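You operate a simulated robot arm through the tools that you are given. There is no shell and no other tool.

The job below is to be done with a simulated robot arm. You get a single attempt, and the scene is never put back.

Task
Put the lid back on drum D3; shut the clamp rings and plug both D3 and D2.

It is judged by the outcome, as a careful person would: the job done as asked, and still so three seconds after it is handed in. It fails if anything else is knocked over, pushed out of place, dropped, spilled or broken. A push-on lid holds only when it is set on centred and level and pressed home; a screw cap is set on level and turned clockwise until tight.

Robot
A 6-joint arm with a two-finger gripper, fixed in place. Base frame: the origin is at the foot of the arm, x ahead of it, y to its left, z up; the work surface is at about z = 0.42. Units: m, rad, N and s.
Its first joint turns from -2.897 to 2.897 rad. Payload 2.45 kg.
The tool frame sits at the grasp point between the pads (the TCP): z along the fingers, y along the line on which they close. The tips reach 0.02 m beyond it. The gripper opens to 0.14 m. The gripper's body begins 0.168 m behind the TCP.
Orientation is that of the tool frame in the base frame, as [roll, pitch, yaw] about the fixed x, y, z axes, in that order (R = Rz(yaw) Ry(pitch) Rx(roll)). With the fingers straight down and closing along the base's y, the tool's x points along the base's -x, its y along +y and its z along -z.

Tools
- The arm moves only by the tool drive_tool. Its argument "series" is a list of rows, each a list of 3 entries, a list of its own where there are three numbers: the shift along the tool's x, y, z in cm, then the turn, a rotation vector about the tool's x, y, z in rad, then the gripper command, from -1 (fully open) to 1 (shut), values between in proportion. In form: [[[tx, ty, tz], [rx, ry, rz], fingers], ...]. A call has 1 to 20 rows; each row is the pose to reach, as a shift and turn from the pose commanded when the call began, along the tool's axes at that moment. A row lasts 0.2 s, in which the tool goes at most 0.05 m and 0.15 rad; a call with a longer step from one row to the next is refused whole, and so is a gripper value outside its range. Where a pose cannot be reached the arm comes as near as it can. A force on the tool above 90 N (or 10 N above the force at the start of the call, whichever is more), or a blocked arm, ends the call early, and 0.2 s more pass. The fingers move at their own pace (about 0.045 m/s each) and stop on an object; they squeeze with about 36 N. The grip force told is the motor's: it shows also when the fingers shut on nothing. Time passes only in rows, and 0.2 s behind the last, so rows that repeat a pose let the fingers close. The reply holds the time, the measured pose of the TCP, the force on the tool along the base axes, the opening and the grip force, in the units named above and with some noise, with the torque about the TCP (base axes, N m) and any sound that the robot's microphone picked up, and new pictures: "show" is both (left out), scene, wrist or none.
- Cameras (640 x 400 px; columns grow to the right, rows downward): "scene" is fixed at [0.3991, 0.6499, 1.2473]; the picture's right is [-0.63, -0.78, 0.00], its down [-0.49, 0.40, -0.77] and it looks along [0.60, -0.49, -0.64] (base axes); focal length 235 px, centre (320, 200). "wrist" rides on the gripper at [0.078, 0.011, -0.209] in the tool frame; the picture's right is [-0.14, 0.99, 0.00], its down [-0.92, -0.13, -0.37] and it looks along [-0.36, -0.05, 0.93] (tool axes); focal length 280 px, centre (320, 200). There is no depth. A picture from a camera that has moved, and an enlarged one, comes with that camera's place and axes in the base frame and with its lens.
- zoom(camera, box): a new picture of the part [left, top, right, bottom] of that camera's present view, enlarged. The clock stands still meanwhile.
- close_job(): hands the job in; it is judged then, once.

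Nothing tells you positions but the pictures and the camera data. Unless the task says otherwise, let go and move clear before handing in.

The tools are called after ">>>" as a command line: name --argument value ..., lists and objects as JSON in quotes. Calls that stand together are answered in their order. drive_tool: Moves the arm, as the interface text tells. Its arguments: {"type":"object","properties":{"series":{"type":"array","items":{"type":"array"}},"show":{"type":"string","enum":["both","scene","wrist","none"]}},"required":["series"]} The other tools are called the same way: zoom (camera, box) takes an enlarged picture of a part of a camera's view; close_job () hands the job in.

At the start:

```text
clock: 0.0
position: [0.5741, 0.1515, 1.0038]
tcp_rot: [-3.142, 0.002, -3.141]
contact_force: [0.1, -0.2, 0.4]
moment: [0.0, -0.01, 0.01]
finger_gap: 0.1398
finger_force: 0.2
```

scene: 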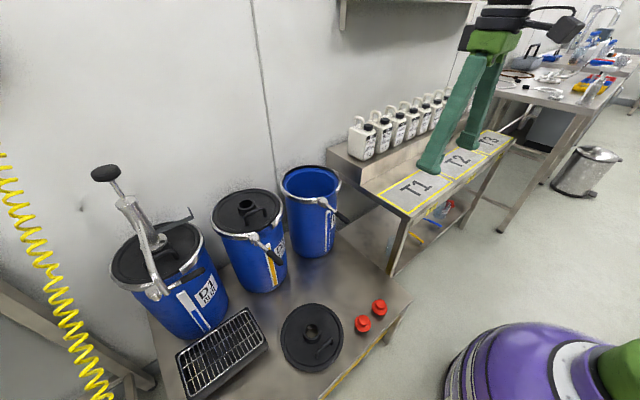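
wrist: 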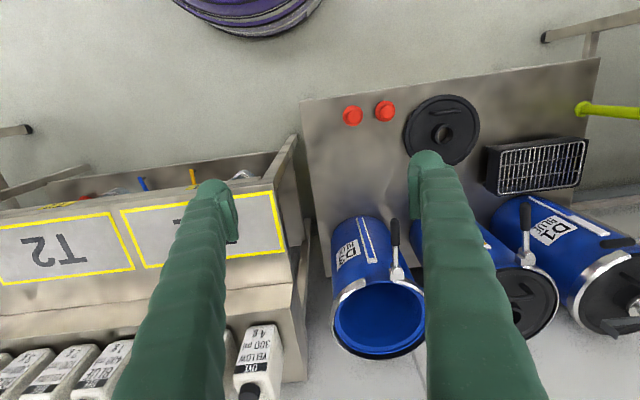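

I see three blue drums: D1 with a pump, D2 with its lid on, and D3 open. A black lid and two red plugs lie on the table in front of them. I'll look closer before moving.

>>> zoom --camera "scene" --box '[190, 140, 370, 300]'

>>> zoom --camera "scene" --box '[260, 280, 420, 380]'

>>> zoom --camera "wrist" --box '[320, 200, 640, 400]'

>>> zoom --camera "wrist" --box '[320, 70, 520, 195]'

```text
2.50 times, centred on (280, 220) of scene
camera zoom: at [0.3991, 0.6499, 1.2473], right [-0.63, -0.78, 0.0], down [-0.49, 0.4, -0.77], along [0.6, -0.49, -0.64], focal length 586 px, centre (420, 150)
```

zoom: 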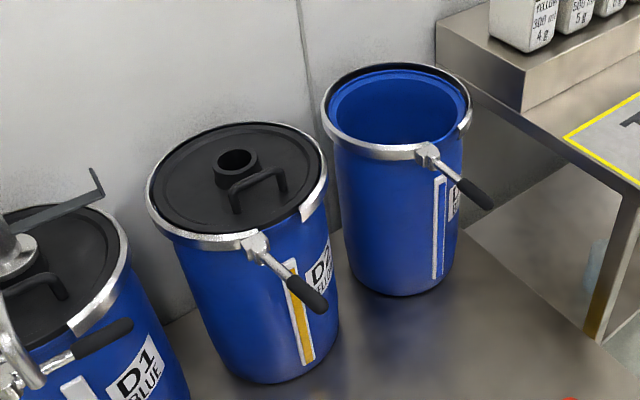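

```text
4.00 times, centred on (340, 330) of scene
camera zoom: at [0.3991, 0.6499, 1.2473], right [-0.63, -0.78, 0.0], down [-0.49, 0.4, -0.77], along [0.6, -0.49, -0.64], focal length 938 px, centre (240, -320)
```

zoom: 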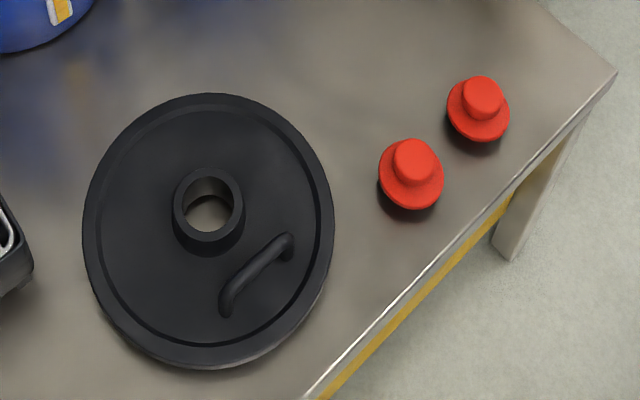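

```text
2.00 times, centred on (480, 300) of wrist
camera zoom: at [0.496, 0.1623, 1.2136], right [0.14, 0.99, 0.0], down [0.92, -0.13, 0.37], along [0.37, -0.05, -0.93], focal length 561 px, centre (0, 0)
```

zoom: 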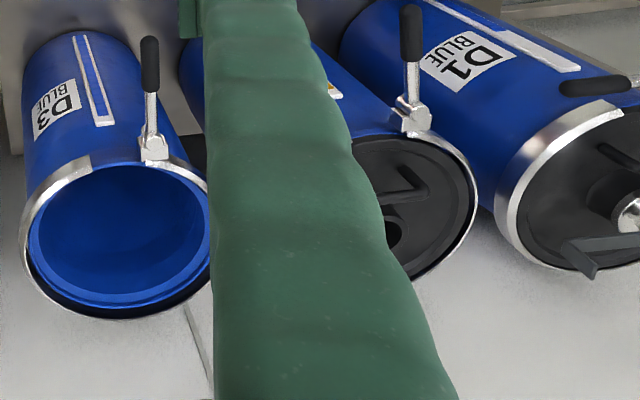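

```text
3.20 times, centred on (420, 132) of wrist
camera zoom: at [0.496, 0.1623, 1.2136], right [0.14, 0.99, 0.0], down [0.92, -0.13, 0.37], along [0.37, -0.05, -0.93], focal length 897 px, centre (0, 416)
```

zoom: 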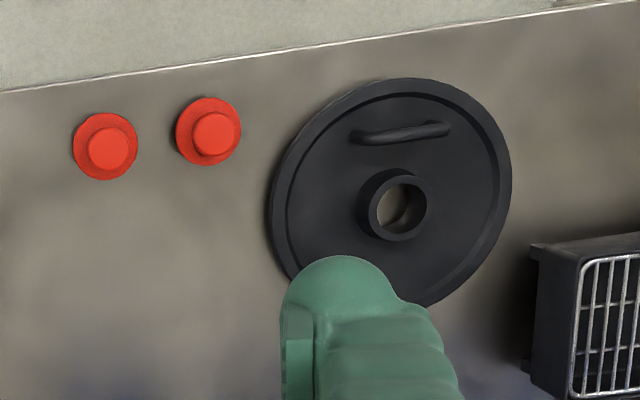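

The table is at about z=0.42, the lid lies near (0.653, 0.479), and D3's rim is near (0.975, 0.226, 0.74). D1 should show what a shut clamp looks like, so I'll study it and the levers closely.

>>> zoom --camera "scene" --box '[90, 160, 240, 340]'

>>> zoom --camera "wrist" --box '[500, 190, 640, 350]'

>>> zoom --camera "scene" --box '[270, 160, 350, 220]'

>>> zoom --camera "scene" --box '[205, 180, 290, 270]'

```text
2.22 times, centred on (165, 250) of scene
camera zoom: at [0.3991, 0.6499, 1.2473], right [-0.63, -0.78, 0.0], down [-0.49, 0.4, -0.77], along [0.6, -0.49, -0.64], focal length 521 px, centre (664, 89)
```

zoom: 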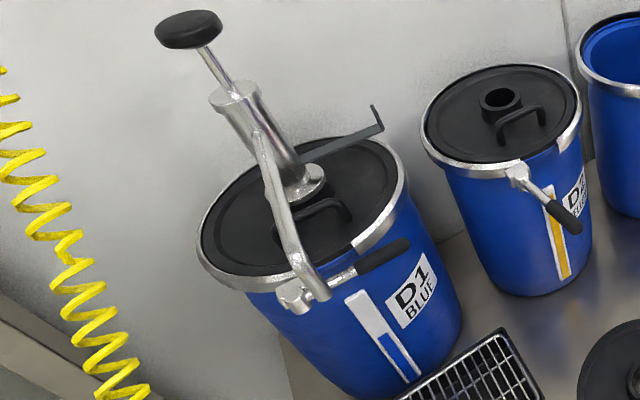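

```text
2.50 times, centred on (570, 270) of wrist
camera zoom: at [0.496, 0.1623, 1.2136], right [0.14, 0.99, 0.0], down [0.92, -0.13, 0.37], along [0.37, -0.05, -0.93], focal length 701 px, centre (-305, 25)
```

zoom: 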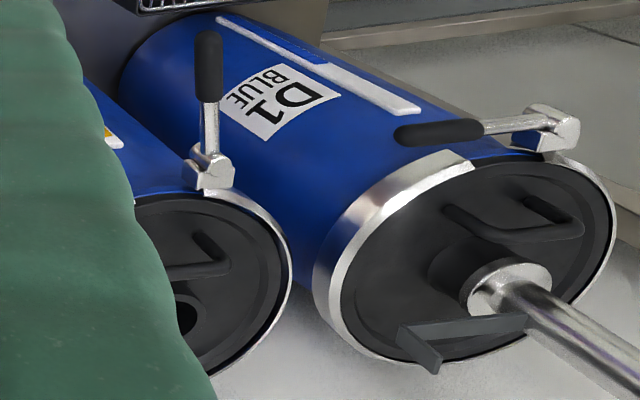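

```text
6.67 times, centred on (310, 190) of scene
camera zoom: at [0.3991, 0.6499, 1.2473], right [-0.63, -0.78, 0.0], down [-0.49, 0.4, -0.77], along [0.6, -0.49, -0.64], focal length 1564 px, centre (387, 267)
```

zoom: 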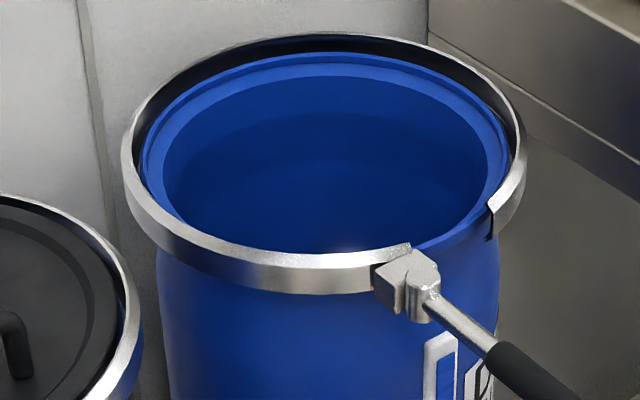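

```text
4.44 times, centred on (248, 225) of scene
camera zoom: at [0.3991, 0.6499, 1.2473], right [-0.63, -0.78, 0.0], down [-0.49, 0.4, -0.77], along [0.6, -0.49, -0.64], focal length 1043 px, centre (642, 89)
```

zoom: 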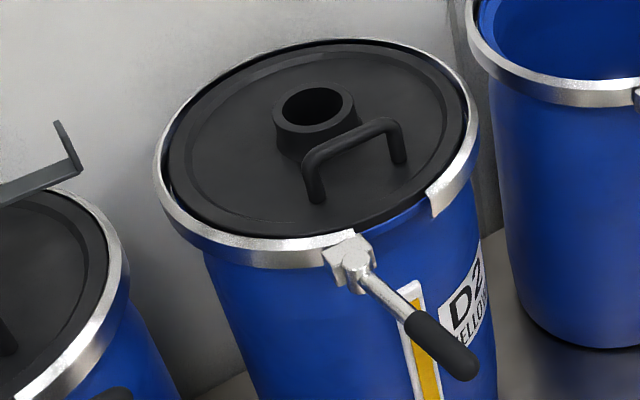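

D1's shut clamp has its lever swung across the ring gap toward -y, tangent to the ring. D2 and D3 have theirs pointing out toward -x, so I'll push each one toward -y. First I'll test the arm's reach over D3 at a safe height.

>>> drive_tool --series '[[[-4.5, 0.8, 0.5], [0, 0, 0], -1], [[-9, 1.6, 1], [0, 0, 0], -1], [[-13.5, 2.5, 1.5], [0, 0, 0], -1], [[-18, 3.3, 2], [0, 0, 0], -1], [[-22.5, 4, 2.5], [0, 0, 0], -1], [[-27, 5, 3], [0, 0, 0], -1], [[-31.5, 6, 3.5], [0, 0, 0], -1], [[-36, 7, 4], [0, 0, 0], -1], [[-40, 7.5, 5], [0, 0, 0], -1], [[-40, 7.5, 5], [0, 0, 0], -1]]'

```text
clock: 2.2
position: [0.9723, 0.2264, 0.9538]
tcp_rot: [3.141, 0.002, 3.14]
contact_force: [0.2, 0.7, -0.9]
moment: [0.0, -0.03, 0.04]
finger_gap: 0.1399
finger_force: 0.1
camera wrist: at [0.8948, 0.2365, 1.1639], right [0.14, 0.99, 0.0], down [0.92, -0.13, 0.37], along [0.37, -0.05, -0.93], focal length 280 px, centre (320, 200)
```

scene: 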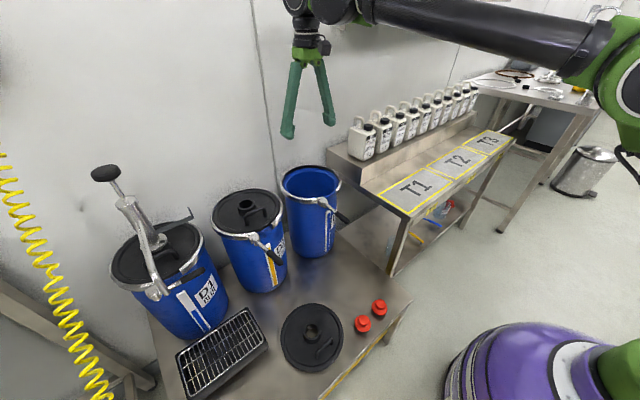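
wrist: 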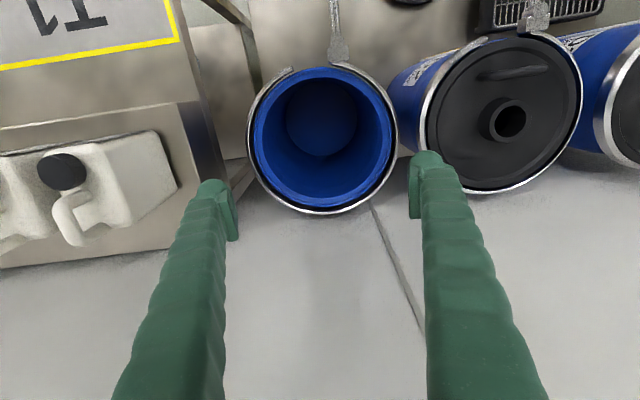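

D3 is reachable with the tool straight down. I'll use this viewpoint to locate D3 and D2 more exactly.

>>> zoom --camera "wrist" --box '[230, 30, 420, 230]'

>>> zoom --camera "wrist" --box '[400, 0, 600, 200]'

```text
2.00 times, centred on (325, 130) of wrist
camera zoom: at [0.8948, 0.2365, 1.1639], right [0.14, 0.99, 0.0], down [0.92, -0.13, 0.37], along [0.37, -0.05, -0.93], focal length 561 px, centre (310, 340)
```

zoom: 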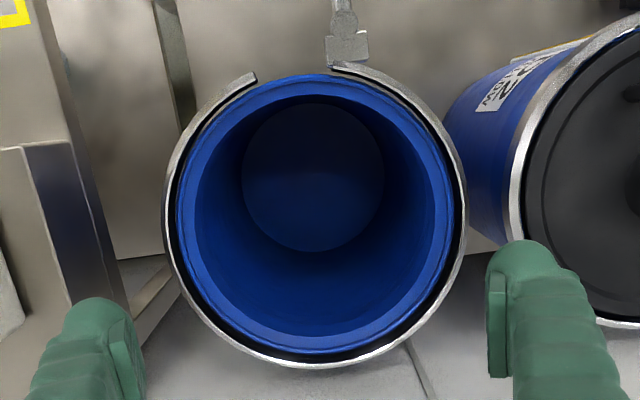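

```text
2.00 times, centred on (500, 100) of wrist
camera zoom: at [0.8948, 0.2365, 1.1639], right [0.14, 0.99, 0.0], down [0.92, -0.13, 0.37], along [0.37, -0.05, -0.93], focal length 561 px, centre (-40, 400)
```

zoom: 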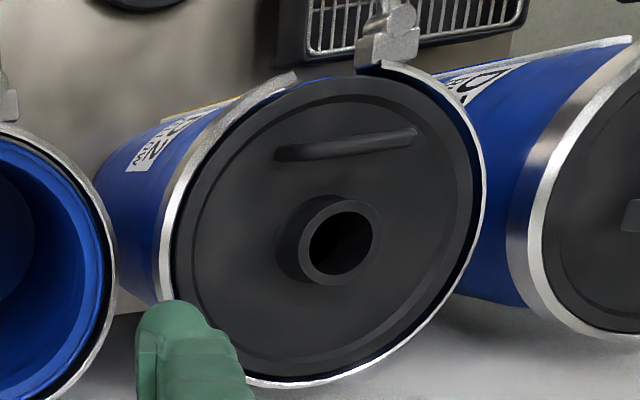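

The arm reaches D3 well. I'll narrow the fingers and lower them over D3's open mouth, so the tool centre sits near the rim plane and I can read the centring directly.

>>> drive_tool --series '[[[0.2, 0.1, 4], [0, 0, 0], -0.5], [[0.4, 0.2, 8], [0, 0, 0], -0.5], [[0.6, 0.3, 12], [0, 0, 0], -0.5], [[0.6, 0.3, 15], [0, 0, 0], -0.5], [[0.6, 0.3, 18], [0, 0, 0], -0.5], [[0.6, 0.3, 18], [0, 0, 0], -0.5]]'

```text
clock: 3.6
position: [0.9693, 0.2313, 0.7737]
tcp_rot: [-3.141, 0.003, 3.14]
contact_force: [0.3, -0.3, -0.6]
moment: [0.0, 0.0, 0.01]
finger_gap: 0.1051
finger_force: 0.1
camera wrist: at [0.8895, 0.2414, 0.9831], right [0.14, 0.99, 0.0], down [0.92, -0.13, 0.37], along [0.37, -0.05, -0.93], focal length 280 px, centre (320, 200)
```

scene: 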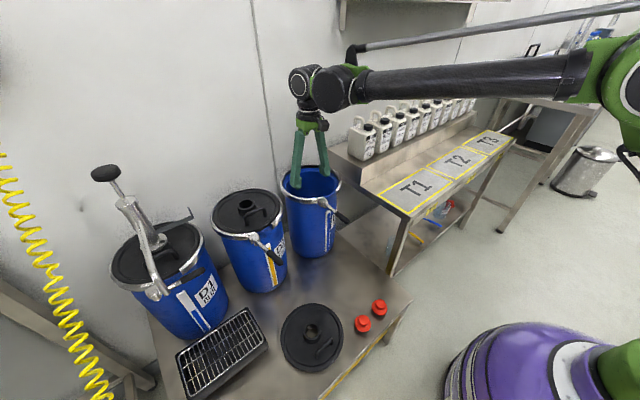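
wrist: 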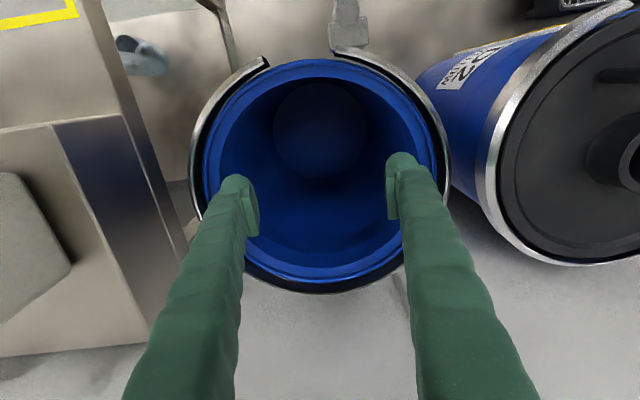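

From the rim ellipse I put D3's centre at about (0.970, 0.230), with the rim at z≈0.746; two views agree. Next I'll rise and move over the loose lid.

>>> drive_tool --series '[[[0, 0, -5], [0, 0, 0], -0.5], [[0, 0, -10], [0, 0, 0], -0.5], [[0, 0, -14], [0, 0, 0], -0.5], [[3.5, 2.7, -14], [0, 0, 0], -0.5], [[7, 5.5, -14], [0, 0, 0], -0.5], [[10.5, 8.2, -14], [0, 0, 0], -0.5], [[14, 11, -14], [0, 0, 0], -0.5], [[17.5, 13.7, -14], [0, 0, 0], -0.5], [[21, 16.5, -14], [0, 0, 0], -0.5], [[24.5, 19.2, -14], [0, 0, 0], -0.5], [[28, 22, -14], [0, 0, 0], -0.5], [[31.6, 24.8, -14], [0, 0, 0], -0.5], [[31.6, 24.8, -9.5], [0, 0, 0], -0.5], [[31.6, 24.8, -5], [0, 0, 0], -0.5], [[31.6, 24.8, 0], [0, 0, 0], -0.5], [[31.6, 24.8, 4.5], [0, 0, 0], -0.5], [[31.6, 24.8, 9], [0, 0, 0], -0.5], [[31.6, 24.8, 13], [0, 0, 0], -0.5], [[31.6, 24.8, 17], [0, 0, 0], -0.5], [[31.6, 24.8, 17], [0, 0, 0], -0.5]]'

>>> zoom --camera "wrist" --box '[160, 60, 480, 260]'

```text
clock: 7.8
position: [0.6528, 0.4783, 0.604]
tcp_rot: [-3.141, 0.003, 3.141]
contact_force: [0.1, 0.0, 0.4]
moment: [0.01, 0.0, 0.0]
finger_gap: 0.1049
finger_force: 0.0
camera wrist: at [0.5745, 0.4882, 0.8136], right [0.14, 0.99, 0.0], down [0.92, -0.13, 0.37], along [0.37, -0.05, -0.93], focal length 280 px, centre (320, 200)
```

scene: 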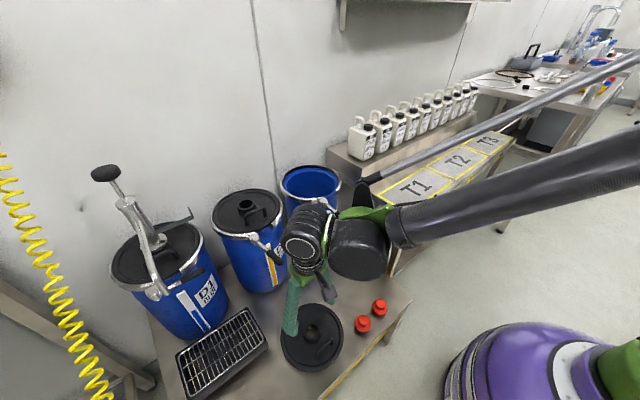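
wrist: 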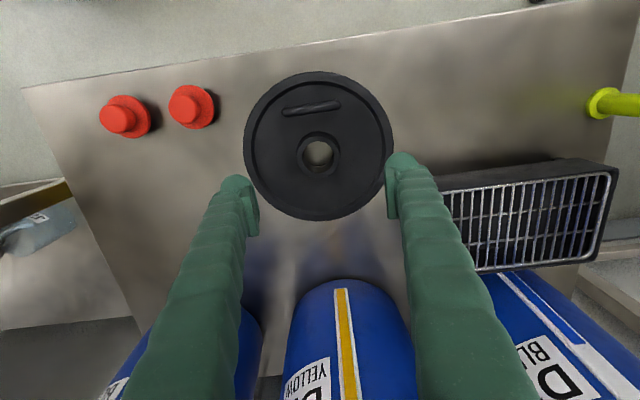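

```text
2.00 times, centred on (320, 160) of wrist
camera zoom: at [0.5745, 0.4882, 0.8136], right [0.14, 0.99, 0.0], down [0.92, -0.13, 0.37], along [0.37, -0.05, -0.93], focal length 561 px, centre (320, 280)
```

zoom: 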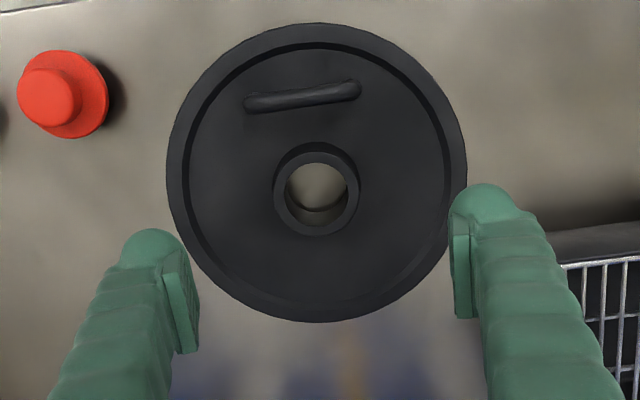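

The lid's centre is at about (0.655, 0.4745), with a central neck about 55 mm across. The handle bar lies along y on the near side, so I'll descend around the neck with the fingers closing along y.

>>> drive_tool --series '[[[-0.2, -0.4, 4], [0, 0, 0], -0.5], [[-0.2, -0.4, 8], [0, 0, 0], -0.5], [[-0.2, -0.4, 11], [0, 0, 0], -0.5], [[-0.2, -0.4, 13.5], [0, 0, 0], -0.5], [[-0.2, -0.4, 13.5], [0, 0, 0], -0.5]]'

>>> zoom --camera "wrist" --box '[160, 60, 480, 260]'

>>> zoom --camera "scene" --box '[250, 270, 410, 380]'

```text
clock: 9.0
position: [0.6552, 0.475, 0.4682]
tcp_rot: [3.141, 0.002, -3.141]
contact_force: [0.3, -0.4, 0.5]
moment: [0.0, 0.01, 0.0]
finger_gap: 0.1047
finger_force: 0.0
camera wrist: at [0.5768, 0.4848, 0.6777], right [0.14, 0.99, 0.0], down [0.92, -0.13, 0.37], along [0.37, -0.05, -0.93], focal length 280 px, centre (320, 200)
```

scene: 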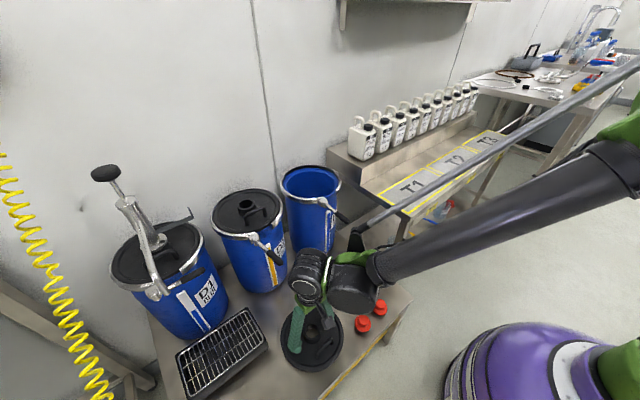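
wrist: 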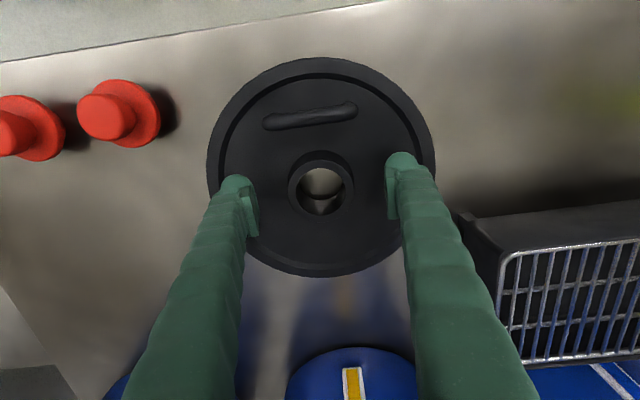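

```text
2.00 times, centred on (320, 160) of wrist
camera zoom: at [0.5768, 0.4848, 0.6777], right [0.14, 0.99, 0.0], down [0.92, -0.13, 0.37], along [0.37, -0.05, -0.93], focal length 561 px, centre (320, 280)
```

zoom: 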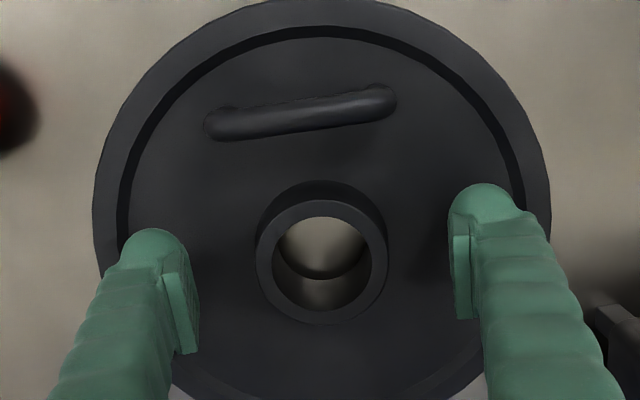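

```text
3.64 times, centred on (330, 325) of scene
camera zoom: at [0.3991, 0.6499, 1.2473], right [-0.63, -0.78, 0.0], down [-0.49, 0.4, -0.77], along [0.6, -0.49, -0.64], focal length 853 px, centre (284, -254)
```

zoom: 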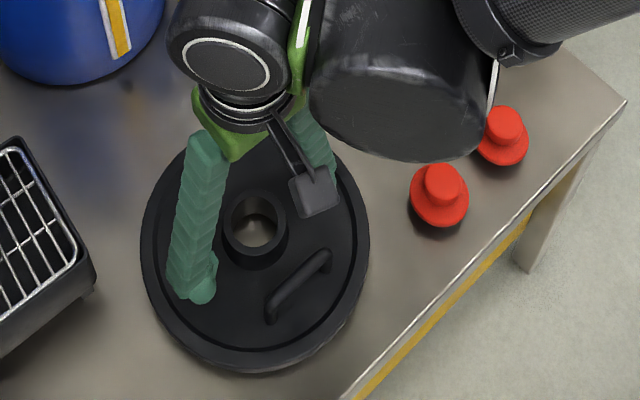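

The neck is centred between the fingers and its top is about 1 cm below the tool point. I'll lower a bit more, then close gently and check.

>>> drive_tool --series '[[[0, 0, 0.6], [0, 0, 0], -0.5], [[0, 0, 1.2], [0, 0, 0], -0.5], [[0, 0, 1.2], [0, 0, 0], -0.5]]'

>>> zoom --camera "scene" --box '[270, 290, 370, 380]'

```text
clock: 9.8
position: [0.6539, 0.4753, 0.4576]
tcp_rot: [3.139, 0.001, 3.141]
contact_force: [3.2, 0.0, 50.2]
moment: [-0.72, 0.0, 0.22]
finger_gap: 0.1053
finger_force: 0.6
camera wrist: at [0.5756, 0.4849, 0.6672], right [0.14, 0.99, 0.0], down [0.92, -0.13, 0.37], along [0.37, -0.05, -0.93], focal length 280 px, centre (320, 200)
```

scene: 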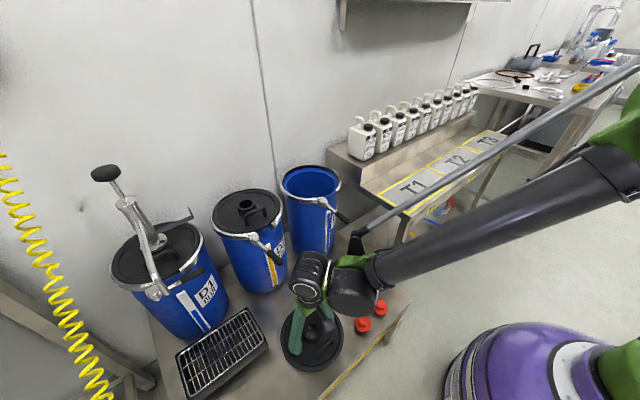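
wrist: 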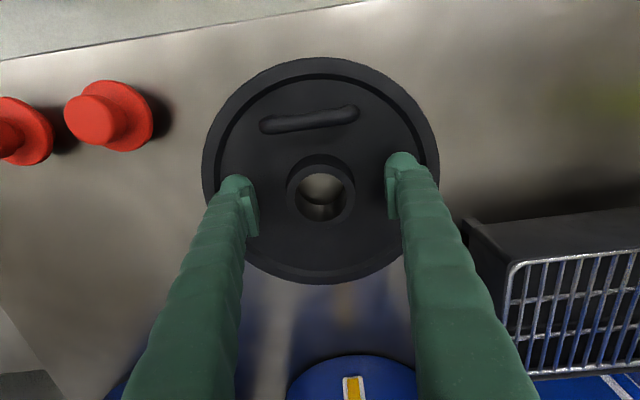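

```text
4.44 times, centred on (320, 335) of scene
camera zoom: at [0.3991, 0.6499, 1.2473], right [-0.63, -0.78, 0.0], down [-0.49, 0.4, -0.77], along [0.6, -0.49, -0.64], focal length 1043 px, centre (320, -400)
```

zoom: 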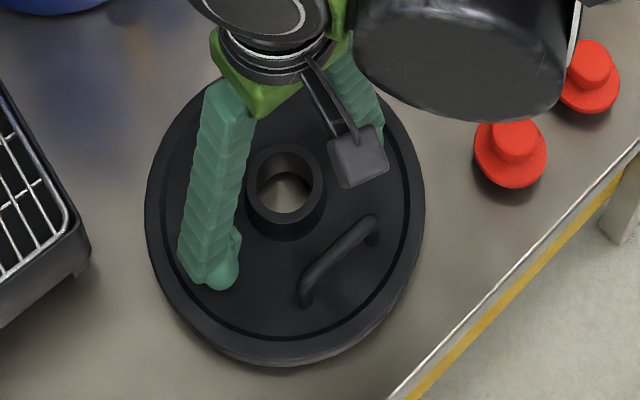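

The fingertips touched the lid plate at tip z≈0.438, so I'll back off 4 mm and grip the neck.

>>> drive_tool --series '[[[0, 0, -0.4], [0, 0, 0], -0.5], [[0, 0, -0.4], [0, 0, 0], 0], [[0, 0, -0.4], [0, 0, 0], 1], [[0, 0, -0.4], [0, 0, 0], 1], [[0, 0, -0.4], [0, 0, 0], 1], [[0, 0, -0.4], [0, 0, 0], 1], [[0, 0, -0.4], [0, 0, 0], 1]]'

>>> zoom --camera "wrist" --box '[200, 60, 440, 280]'

```text
clock: 11.4
position: [0.6541, 0.4766, 0.4625]
tcp_rot: [3.14, 0.003, -3.141]
contact_force: [7.2, 8.8, 52.7]
moment: [-0.19, -0.09, -0.04]
finger_gap: 0.0539
finger_force: 36.2
camera wrist: at [0.5754, 0.4857, 0.671], right [0.14, 0.99, 0.0], down [0.92, -0.13, 0.37], along [0.37, -0.05, -0.93], focal length 280 px, centre (320, 200)
```

scene: 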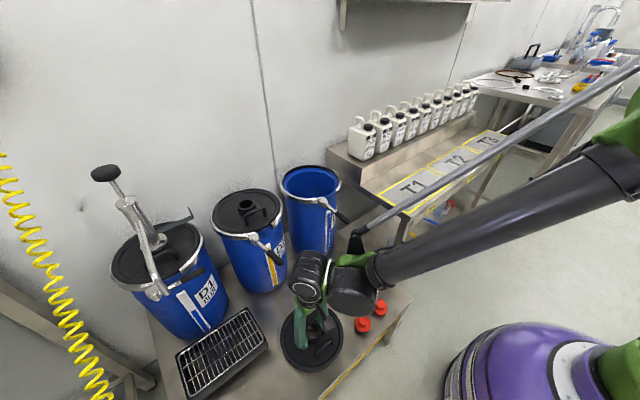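
wrist: 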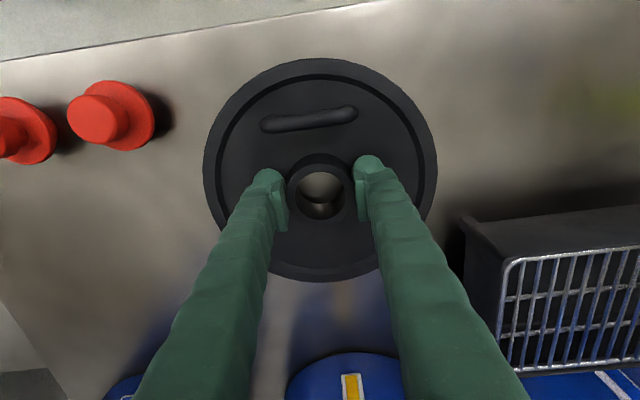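

```text
1.82 times, centred on (320, 170) of wrist
camera zoom: at [0.5754, 0.4857, 0.671], right [0.14, 0.99, 0.0], down [0.92, -0.13, 0.37], along [0.37, -0.05, -0.93], focal length 510 px, centre (320, 254)
```

zoom: 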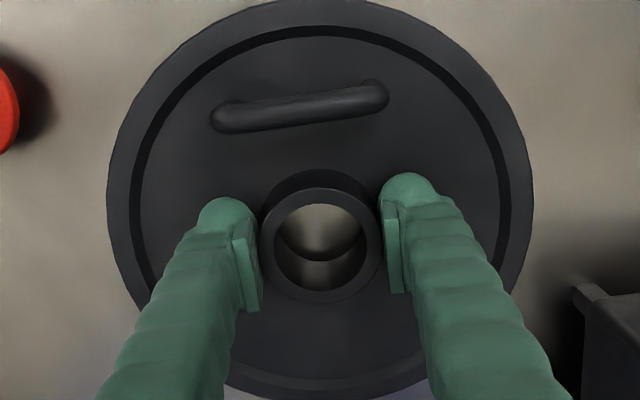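

The neck is gripped (gap 0.054, 36 N). I'll lift slowly and check that the lid comes up level.

>>> drive_tool --series '[[[0, 0, -0.4], [0, 0, 0], 1], [[0, 0, -1], [0, 0, 0], 1], [[0, 0, -2], [0, 0, 0], 1], [[0, 0, -4], [0, 0, 0], 1], [[0, 0, -6], [0, 0, 0], 1], [[0, 0, -6], [0, 0, 0], 1]]'

>>> zoom --camera "scene" --box '[250, 250, 410, 380]'

>>> zoom --camera "wrist" --box '[190, 40, 450, 290]'

```text
clock: 12.8
position: [0.6551, 0.4753, 0.5188]
tcp_rot: [3.142, 0.001, -3.141]
contact_force: [-0.1, -0.1, -2.0]
moment: [-0.03, -0.01, 0.0]
finger_gap: 0.0541
finger_force: 35.4
camera wrist: at [0.5775, 0.4852, 0.7295], right [0.14, 0.99, 0.0], down [0.92, -0.13, 0.37], along [0.37, -0.05, -0.93], focal length 280 px, centre (320, 200)
```

scene: 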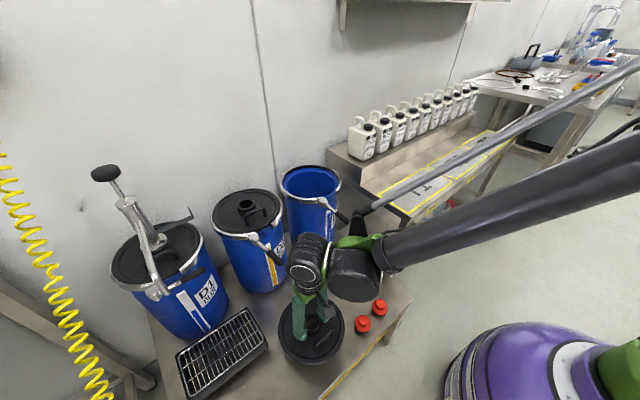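
wrist: 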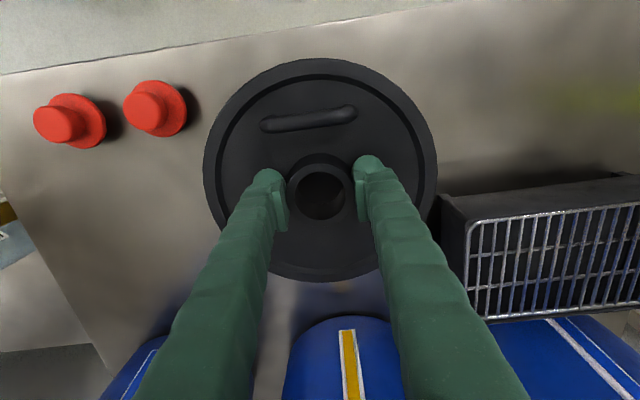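

```text
3.08 times, centred on (330, 315) of scene
camera zoom: at [0.3991, 0.6499, 1.2473], right [-0.63, -0.78, 0.0], down [-0.49, 0.4, -0.77], along [0.6, -0.49, -0.64], focal length 722 px, centre (289, -154)
```

zoom: 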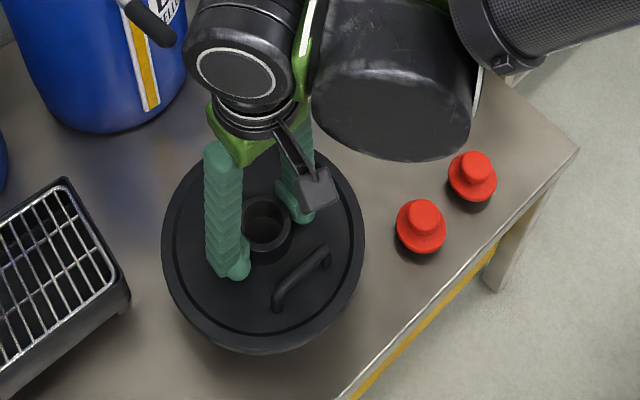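

```text
1.60 times, centred on (320, 165) of wrist
camera zoom: at [0.5775, 0.4852, 0.7295], right [0.14, 0.99, 0.0], down [0.92, -0.13, 0.37], along [0.37, -0.05, -0.93], focal length 449 px, centre (320, 256)
```

zoom: 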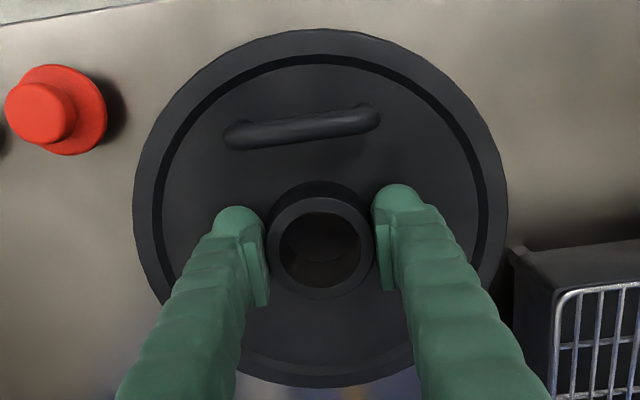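

The lid lifted level (about 2 N) and its centre matches the tool's. I'll pull back to clear D2's lever, rise, then carry it over D3.

>>> drive_tool --series '[[[2, 0, -1], [0, 0, 0], 1], [[5, 0, -2], [0, 0, 0], 1], [[8, 0, -4], [0, 0, 0], 1], [[9, 0, -8], [0, 0, 0], 1], [[9, 0, -12], [0, 0, 0], 1], [[9, 0, -16], [0, 0, 0], 1], [[9, 0, -20], [0, 0, 0], 1], [[9, 0, -24], [0, 0, 0], 1], [[9, 0, -28], [0, 0, 0], 1], [[9, 0, -32], [0, 0, 0], 1], [[9, 0, -36], [0, 0, 0], 1], [[9, 0, -39], [0, 0, 0], 1], [[9, 0, -40], [0, 0, 0], 1]]' --show "none"

>>> drive_tool --series '[[[-2, -1.2, 0], [0, 0, 0], 1], [[-5, -3, 0], [0, 0, 0], 1], [[-9, -5.4, 0], [0, 0, 0], 1], [[-13, -7.8, 0], [0, 0, 0], 1], [[-17, -10.2, 0], [0, 0, 0], 1], [[-21, -12.6, 0], [0, 0, 0], 1], [[-25, -15, 0], [0, 0, 0], 1], [[-29, -17.4, 0], [0, 0, 0], 1], [[-33, -19.8, 0], [0, 0, 0], 1], [[-37, -22.2, 0], [0, 0, 0], 1], [[-39.5, -23.7, 0], [0, 0, 0], 1], [[-40.4, -24.4, 0], [0, 0, 0], 1], [[-40.4, -24.4, 0], [0, 0, 0], 1], [[-40.4, -24.4, 0], [0, 0, 0], 1]]'

```text
clock: 15.6
position: [0.5635, 0.4723, 0.9209]
tcp_rot: [-3.141, 0.002, 3.14]
contact_force: [0.2, -0.3, -2.3]
moment: [0.03, -0.01, -0.03]
finger_gap: 0.0538
finger_force: 36.2
```

```text
clock: 18.6
position: [0.9688, 0.2282, 0.9208]
tcp_rot: [-3.141, 0.001, 3.141]
contact_force: [0.9, -0.7, -2.8]
moment: [0.04, -0.01, -0.04]
finger_gap: 0.0537
finger_force: 36.4
camera wrist: at [0.8895, 0.2399, 1.1309], right [0.14, 0.99, 0.0], down [0.92, -0.13, 0.37], along [0.37, -0.05, -0.93], focal length 280 px, centre (320, 200)
```

scene: 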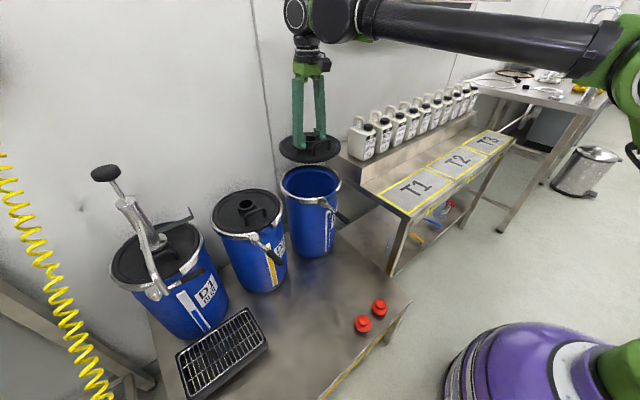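
wrist: 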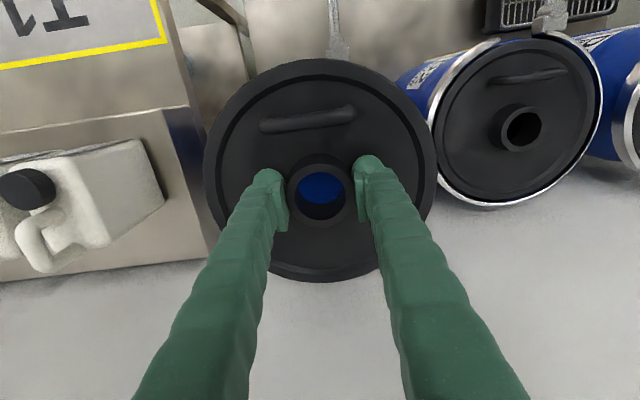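

The lid is above D3. I'll lower it until it hovers just above the ring, then check the alignment.

>>> drive_tool --series '[[[0, 0, 3], [0, 0, 0], 1], [[0, 0, 6], [0, 0, 0], 1], [[0, 0, 9], [0, 0, 0], 1], [[0, 0, 10.5], [0, 0, 0], 1], [[0, 0, 10.5], [0, 0, 0], 1]]'

>>> zoom --camera "scene" --box '[260, 140, 360, 220]'

>>> zoom --camera "wrist" --box '[180, 20, 460, 300]'

>>> drive_tool --series '[[[0, 0, 0], [0, 0, 0], 1]]' --show "none"

>>> drive_tool --series '[[[0, 0, 0], [0, 0, 0], 1]]' --show "none"

>>> drive_tool --series '[[[0, 0, 0], [0, 0, 0], 1]]' --show "none"

```text
clock: 19.8
position: [0.9691, 0.2293, 0.8149]
tcp_rot: [3.141, 0.003, 3.141]
contact_force: [-0.2, -0.2, -1.9]
moment: [-0.01, 0.0, -0.01]
finger_gap: 0.0538
finger_force: 35.9
camera wrist: at [0.8906, 0.2401, 1.0253], right [0.14, 0.99, 0.0], down [0.92, -0.13, 0.37], along [0.37, -0.05, -0.93], focal length 280 px, centre (320, 200)
```

scene: 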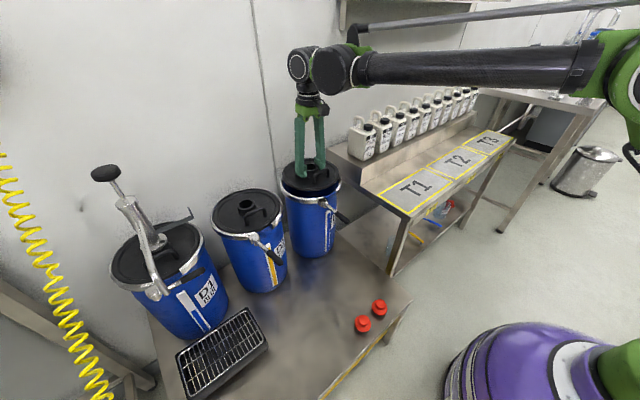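
wrist: 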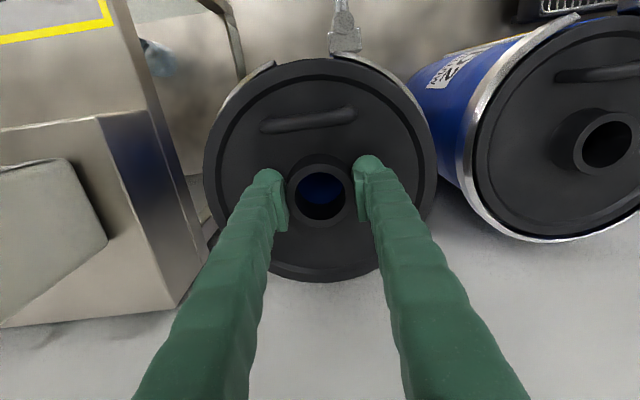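

```text
5.00 times, centred on (310, 180) of scene
camera zoom: at [0.3991, 0.6499, 1.2473], right [-0.63, -0.78, 0.0], down [-0.49, 0.4, -0.77], along [0.6, -0.49, -0.64], focal length 1173 px, centre (370, 300)
```

zoom: 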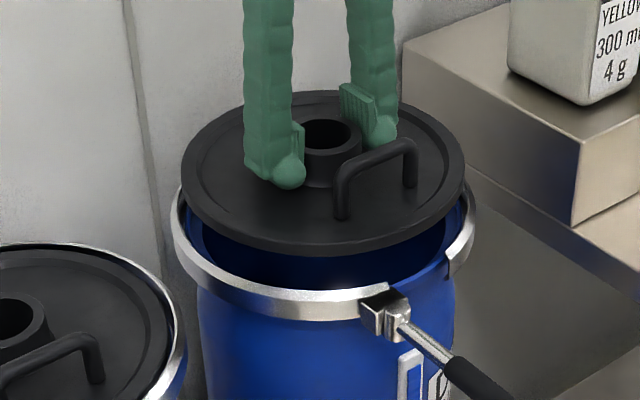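

```text
1.43 times, centred on (320, 160) of wrist
camera zoom: at [0.8906, 0.2401, 1.0253], right [0.14, 0.99, 0.0], down [0.92, -0.13, 0.37], along [0.37, -0.05, -0.93], focal length 401 px, centre (320, 257)
```

zoom: 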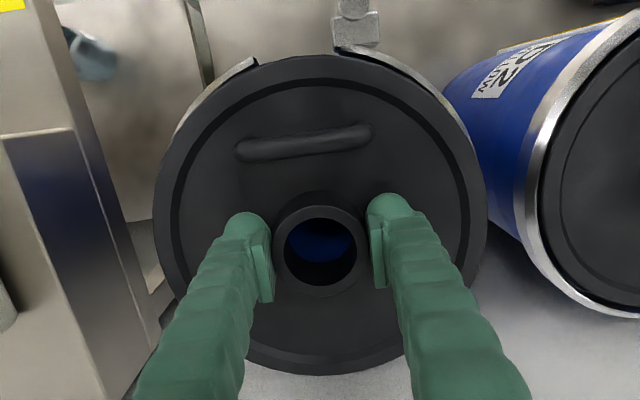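

```text
clock: 20.2
position: [0.9685, 0.229, 0.8164]
tcp_rot: [3.142, 0.001, -3.14]
contact_force: [1.2, -0.1, -2.2]
moment: [0.0, 0.0, 0.04]
finger_gap: 0.0538
finger_force: 36.2
```

```text
clock: 20.6
position: [0.9685, 0.2303, 0.8154]
tcp_rot: [-3.141, 0.003, -3.14]
contact_force: [-0.5, -0.7, -2.7]
moment: [0.0, 0.0, -0.03]
finger_gap: 0.0537
finger_force: 36.4
```

```text
clock: 21.0
position: [0.9688, 0.2286, 0.8152]
tcp_rot: [-3.142, 0.001, 3.141]
contact_force: [0.8, -0.1, -2.6]
moment: [-0.04, 0.0, 0.03]
finger_gap: 0.0539
finger_force: 35.8
```

The lid and ring line up to within about 1 mm in both views. I'll lower it carefully and watch the force.

>>> drive_tool --series '[[[0, 0.05, 1], [0, 0, 0], 1], [[0, 0.05, 2], [0, 0, 0], 1], [[0, 0.05, 2.5], [0, 0, 0], 1], [[0, 0.05, 2.5], [0, 0, 0], 1]]' --show "none"

>>> zoom --camera "scene" --box '[260, 140, 360, 220]'

>>> zoom --camera "wrist" --box '[180, 20, 460, 300]'

```text
clock: 22.0
position: [0.9682, 0.2324, 0.7914]
tcp_rot: [3.141, 0.0, 3.141]
contact_force: [0.1, -0.8, -2.4]
moment: [0.02, 0.0, 0.0]
finger_gap: 0.0541
finger_force: 35.7
```

```text
5.00 times, centred on (310, 180) of scene
camera zoom: at [0.3991, 0.6499, 1.2473], right [-0.63, -0.78, 0.0], down [-0.49, 0.4, -0.77], along [0.6, -0.49, -0.64], focal length 1173 px, centre (370, 300)
```

zoom: 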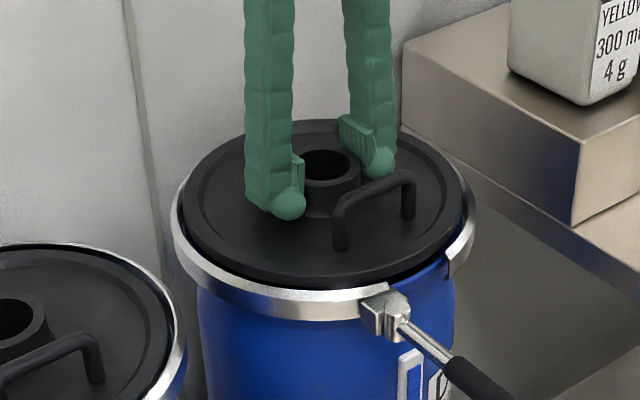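

```text
1.43 times, centred on (320, 160) of wrist
camera zoom: at [0.89, 0.2416, 1.0006], right [0.14, 0.99, 0.0], down [0.92, -0.13, 0.37], along [0.37, -0.05, -0.93], focal length 401 px, centre (320, 257)
```

zoom: 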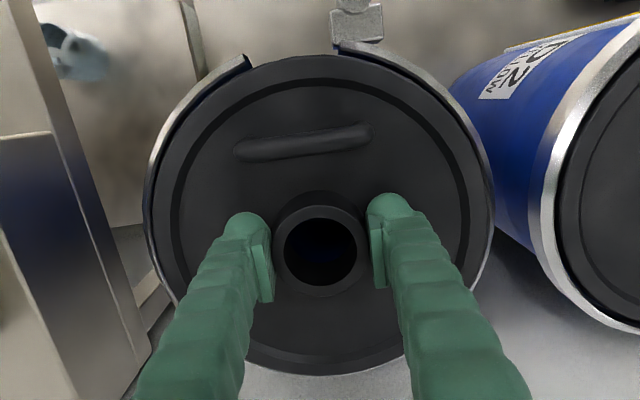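

It is well centred with no contact yet, so I'll lower further in small steps.

>>> drive_tool --series '[[[0, 0, 0.4], [0, 0, 0], 1], [[0, 0, 0.8], [0, 0, 0], 1], [[0, 0, 0.8], [0, 0, 0], 1]]' --show "none"

>>> drive_tool --series '[[[0, 0, 0.3], [0, 0, 0], 1], [[0, 0, 0.6], [0, 0, 0], 1], [[0, 0, 0.6], [0, 0, 0], 1]]' --show "none"

>>> zoom --camera "scene" --box '[260, 140, 360, 220]'

```text
clock: 22.8
position: [0.9702, 0.2306, 0.7835]
tcp_rot: [-3.14, 0.002, 3.141]
contact_force: [-0.6, -0.3, -2.4]
moment: [-0.01, 0.0, 0.0]
finger_gap: 0.0536
finger_force: 36.4
```

```text
clock: 23.6
position: [0.9688, 0.2317, 0.7785]
tcp_rot: [3.142, 0.004, 3.141]
contact_force: [14.1, 2.6, 37.5]
moment: [-0.04, -0.21, 0.01]
finger_gap: 0.0538
finger_force: 35.9
```

```text
5.00 times, centred on (310, 180) of scene
camera zoom: at [0.3991, 0.6499, 1.2473], right [-0.63, -0.78, 0.0], down [-0.49, 0.4, -0.77], along [0.6, -0.49, -0.64], focal length 1173 px, centre (370, 300)
```

zoom: 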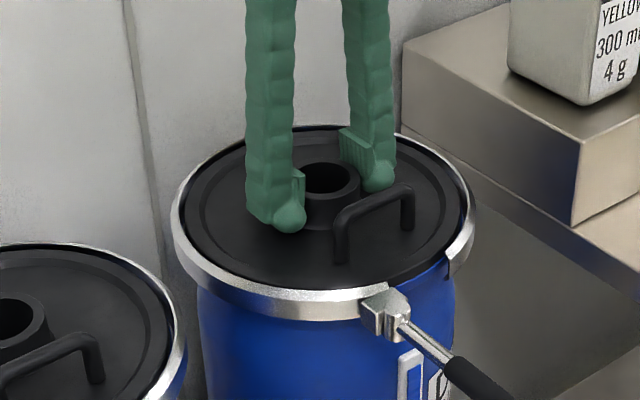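

The lid touches the rim at TCP z≈0.7785, with a small +x reaction (14 N). I'll nudge 1 mm toward +x to relieve it and press further.

>>> drive_tool --series '[[[-0.15, 0, -0.1], [0, 0, 0], 1], [[-0.15, 0, 0.2], [0, 0, 0], 1], [[-0.15, 0, 0.2], [0, 0, 0], 1]]' --show "none"

>>> drive_tool --series '[[[0, 0, 0.2], [0, 0, 0], 1], [[0, 0, 0.4], [0, 0, 0], 1]]' --show "none"

>>> zoom --camera "scene" --box '[190, 140, 370, 260]'

```text
clock: 24.4
position: [0.9686, 0.2309, 0.7786]
tcp_rot: [3.141, 0.003, -3.141]
contact_force: [1.6, -0.1, 63.7]
moment: [-0.18, 0.29, -0.06]
finger_gap: 0.054
finger_force: 36.2
```

```text
clock: 24.8
position: [0.9684, 0.2314, 0.7795]
tcp_rot: [-3.14, 0.004, -3.138]
contact_force: [-6.6, 0.1, 42.7]
moment: [-0.31, 1.13, -0.05]
finger_gap: 0.0538
finger_force: 35.5
stopped in row 1: the force on the tool passed its limit at 97 N (the readings are from after the stop); the commanded pose is now the measured one
```

```text
3.33 times, centred on (280, 200) of scene
camera zoom: at [0.3991, 0.6499, 1.2473], right [-0.63, -0.78, 0.0], down [-0.49, 0.4, -0.77], along [0.6, -0.49, -0.64], focal length 782 px, centre (453, 200)
```

zoom: 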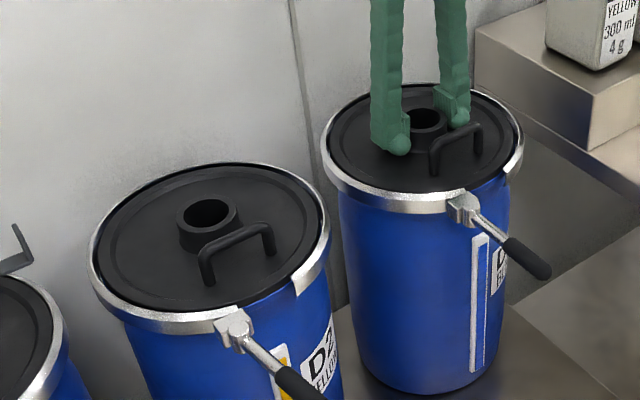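

The lid took about 97 N without sinking further, so it may be fully seated. I'll let go, back off and compare how it sits against D2's lid.

>>> drive_tool --series '[[[0, 0, -0.1], [0, 0, 0], -0.4], [[0, 0, -0.1], [0, 0, 0], -0.4], [[0, 0, -0.1], [0, 0, 0], -0.4], [[0, 0, -0.1], [0, 0, 0], -0.4], [[0, 0, -3], [0, 0, 0], -0.4], [[0, 0, -7], [0, 0, 0], -0.4], [[0, 0, -11], [0, 0, 0], -0.4], [[0, 0, -11], [0, 0, 0], -0.4]]'

>>> zoom --camera "scene" --box '[265, 155, 355, 220]'

>>> zoom --camera "scene" --box '[205, 180, 295, 245]'

>>> zoom --camera "wrist" --box '[220, 40, 420, 220]'

```text
clock: 26.6
position: [0.9694, 0.2312, 0.8846]
tcp_rot: [3.141, 0.002, 3.141]
contact_force: [0.5, 0.4, -0.3]
moment: [-0.02, 0.03, -0.03]
finger_gap: 0.0983
finger_force: 0.0
camera wrist: at [0.891, 0.2421, 1.0949], right [0.14, 0.99, 0.0], down [0.92, -0.13, 0.37], along [0.37, -0.05, -0.93], focal length 280 px, centre (320, 200)
```

scene: 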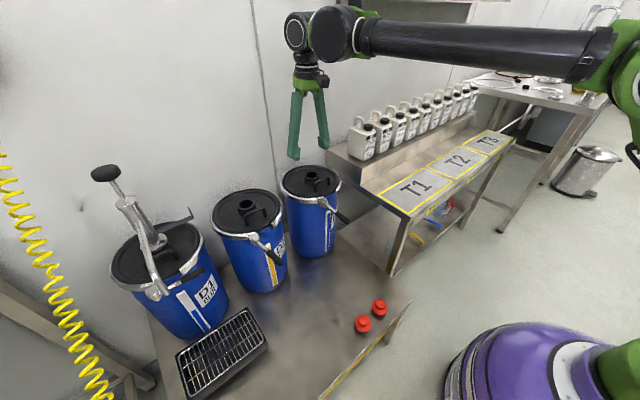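
wrist: 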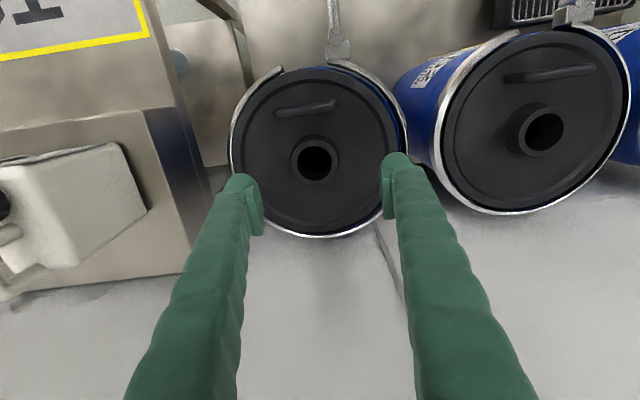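

```text
6.15 times, centred on (310, 188) of scene
camera zoom: at [0.3991, 0.6499, 1.2473], right [-0.63, -0.78, 0.0], down [-0.49, 0.4, -0.77], along [0.6, -0.49, -0.64], focal length 1444 px, centre (382, 277)
```

zoom: 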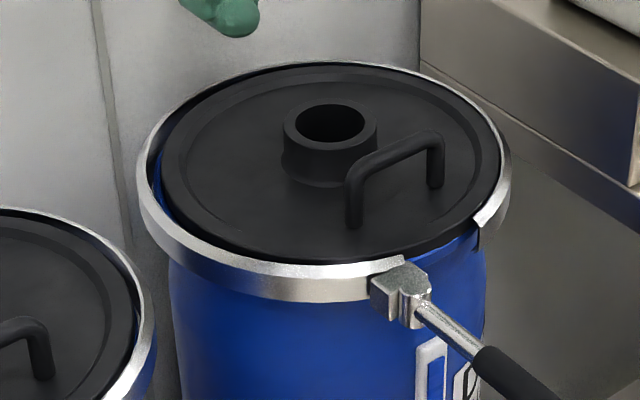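

```text
6.15 times, centred on (250, 212) of scene
camera zoom: at [0.3991, 0.6499, 1.2473], right [-0.63, -0.78, 0.0], down [-0.49, 0.4, -0.77], along [0.6, -0.49, -0.64], focal length 1444 px, centre (751, 123)
```

zoom: 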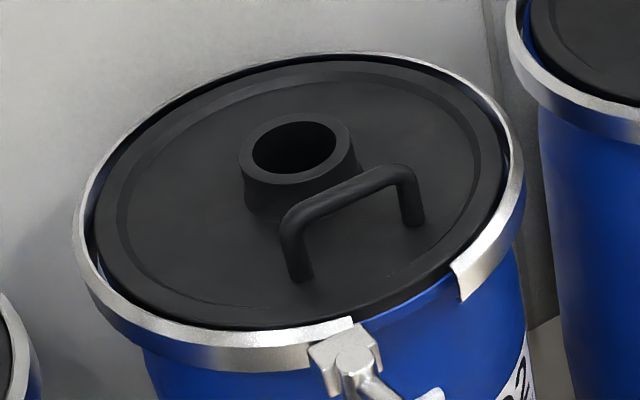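

```text
2.22 times, centred on (320, 130) of wrist
camera zoom: at [0.891, 0.2421, 1.0949], right [0.14, 0.99, 0.0], down [0.92, -0.13, 0.37], along [0.37, -0.05, -0.93], focal length 623 px, centre (320, 356)
```

zoom: 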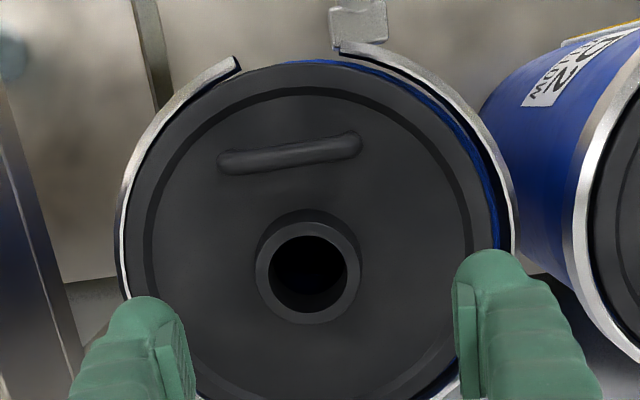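

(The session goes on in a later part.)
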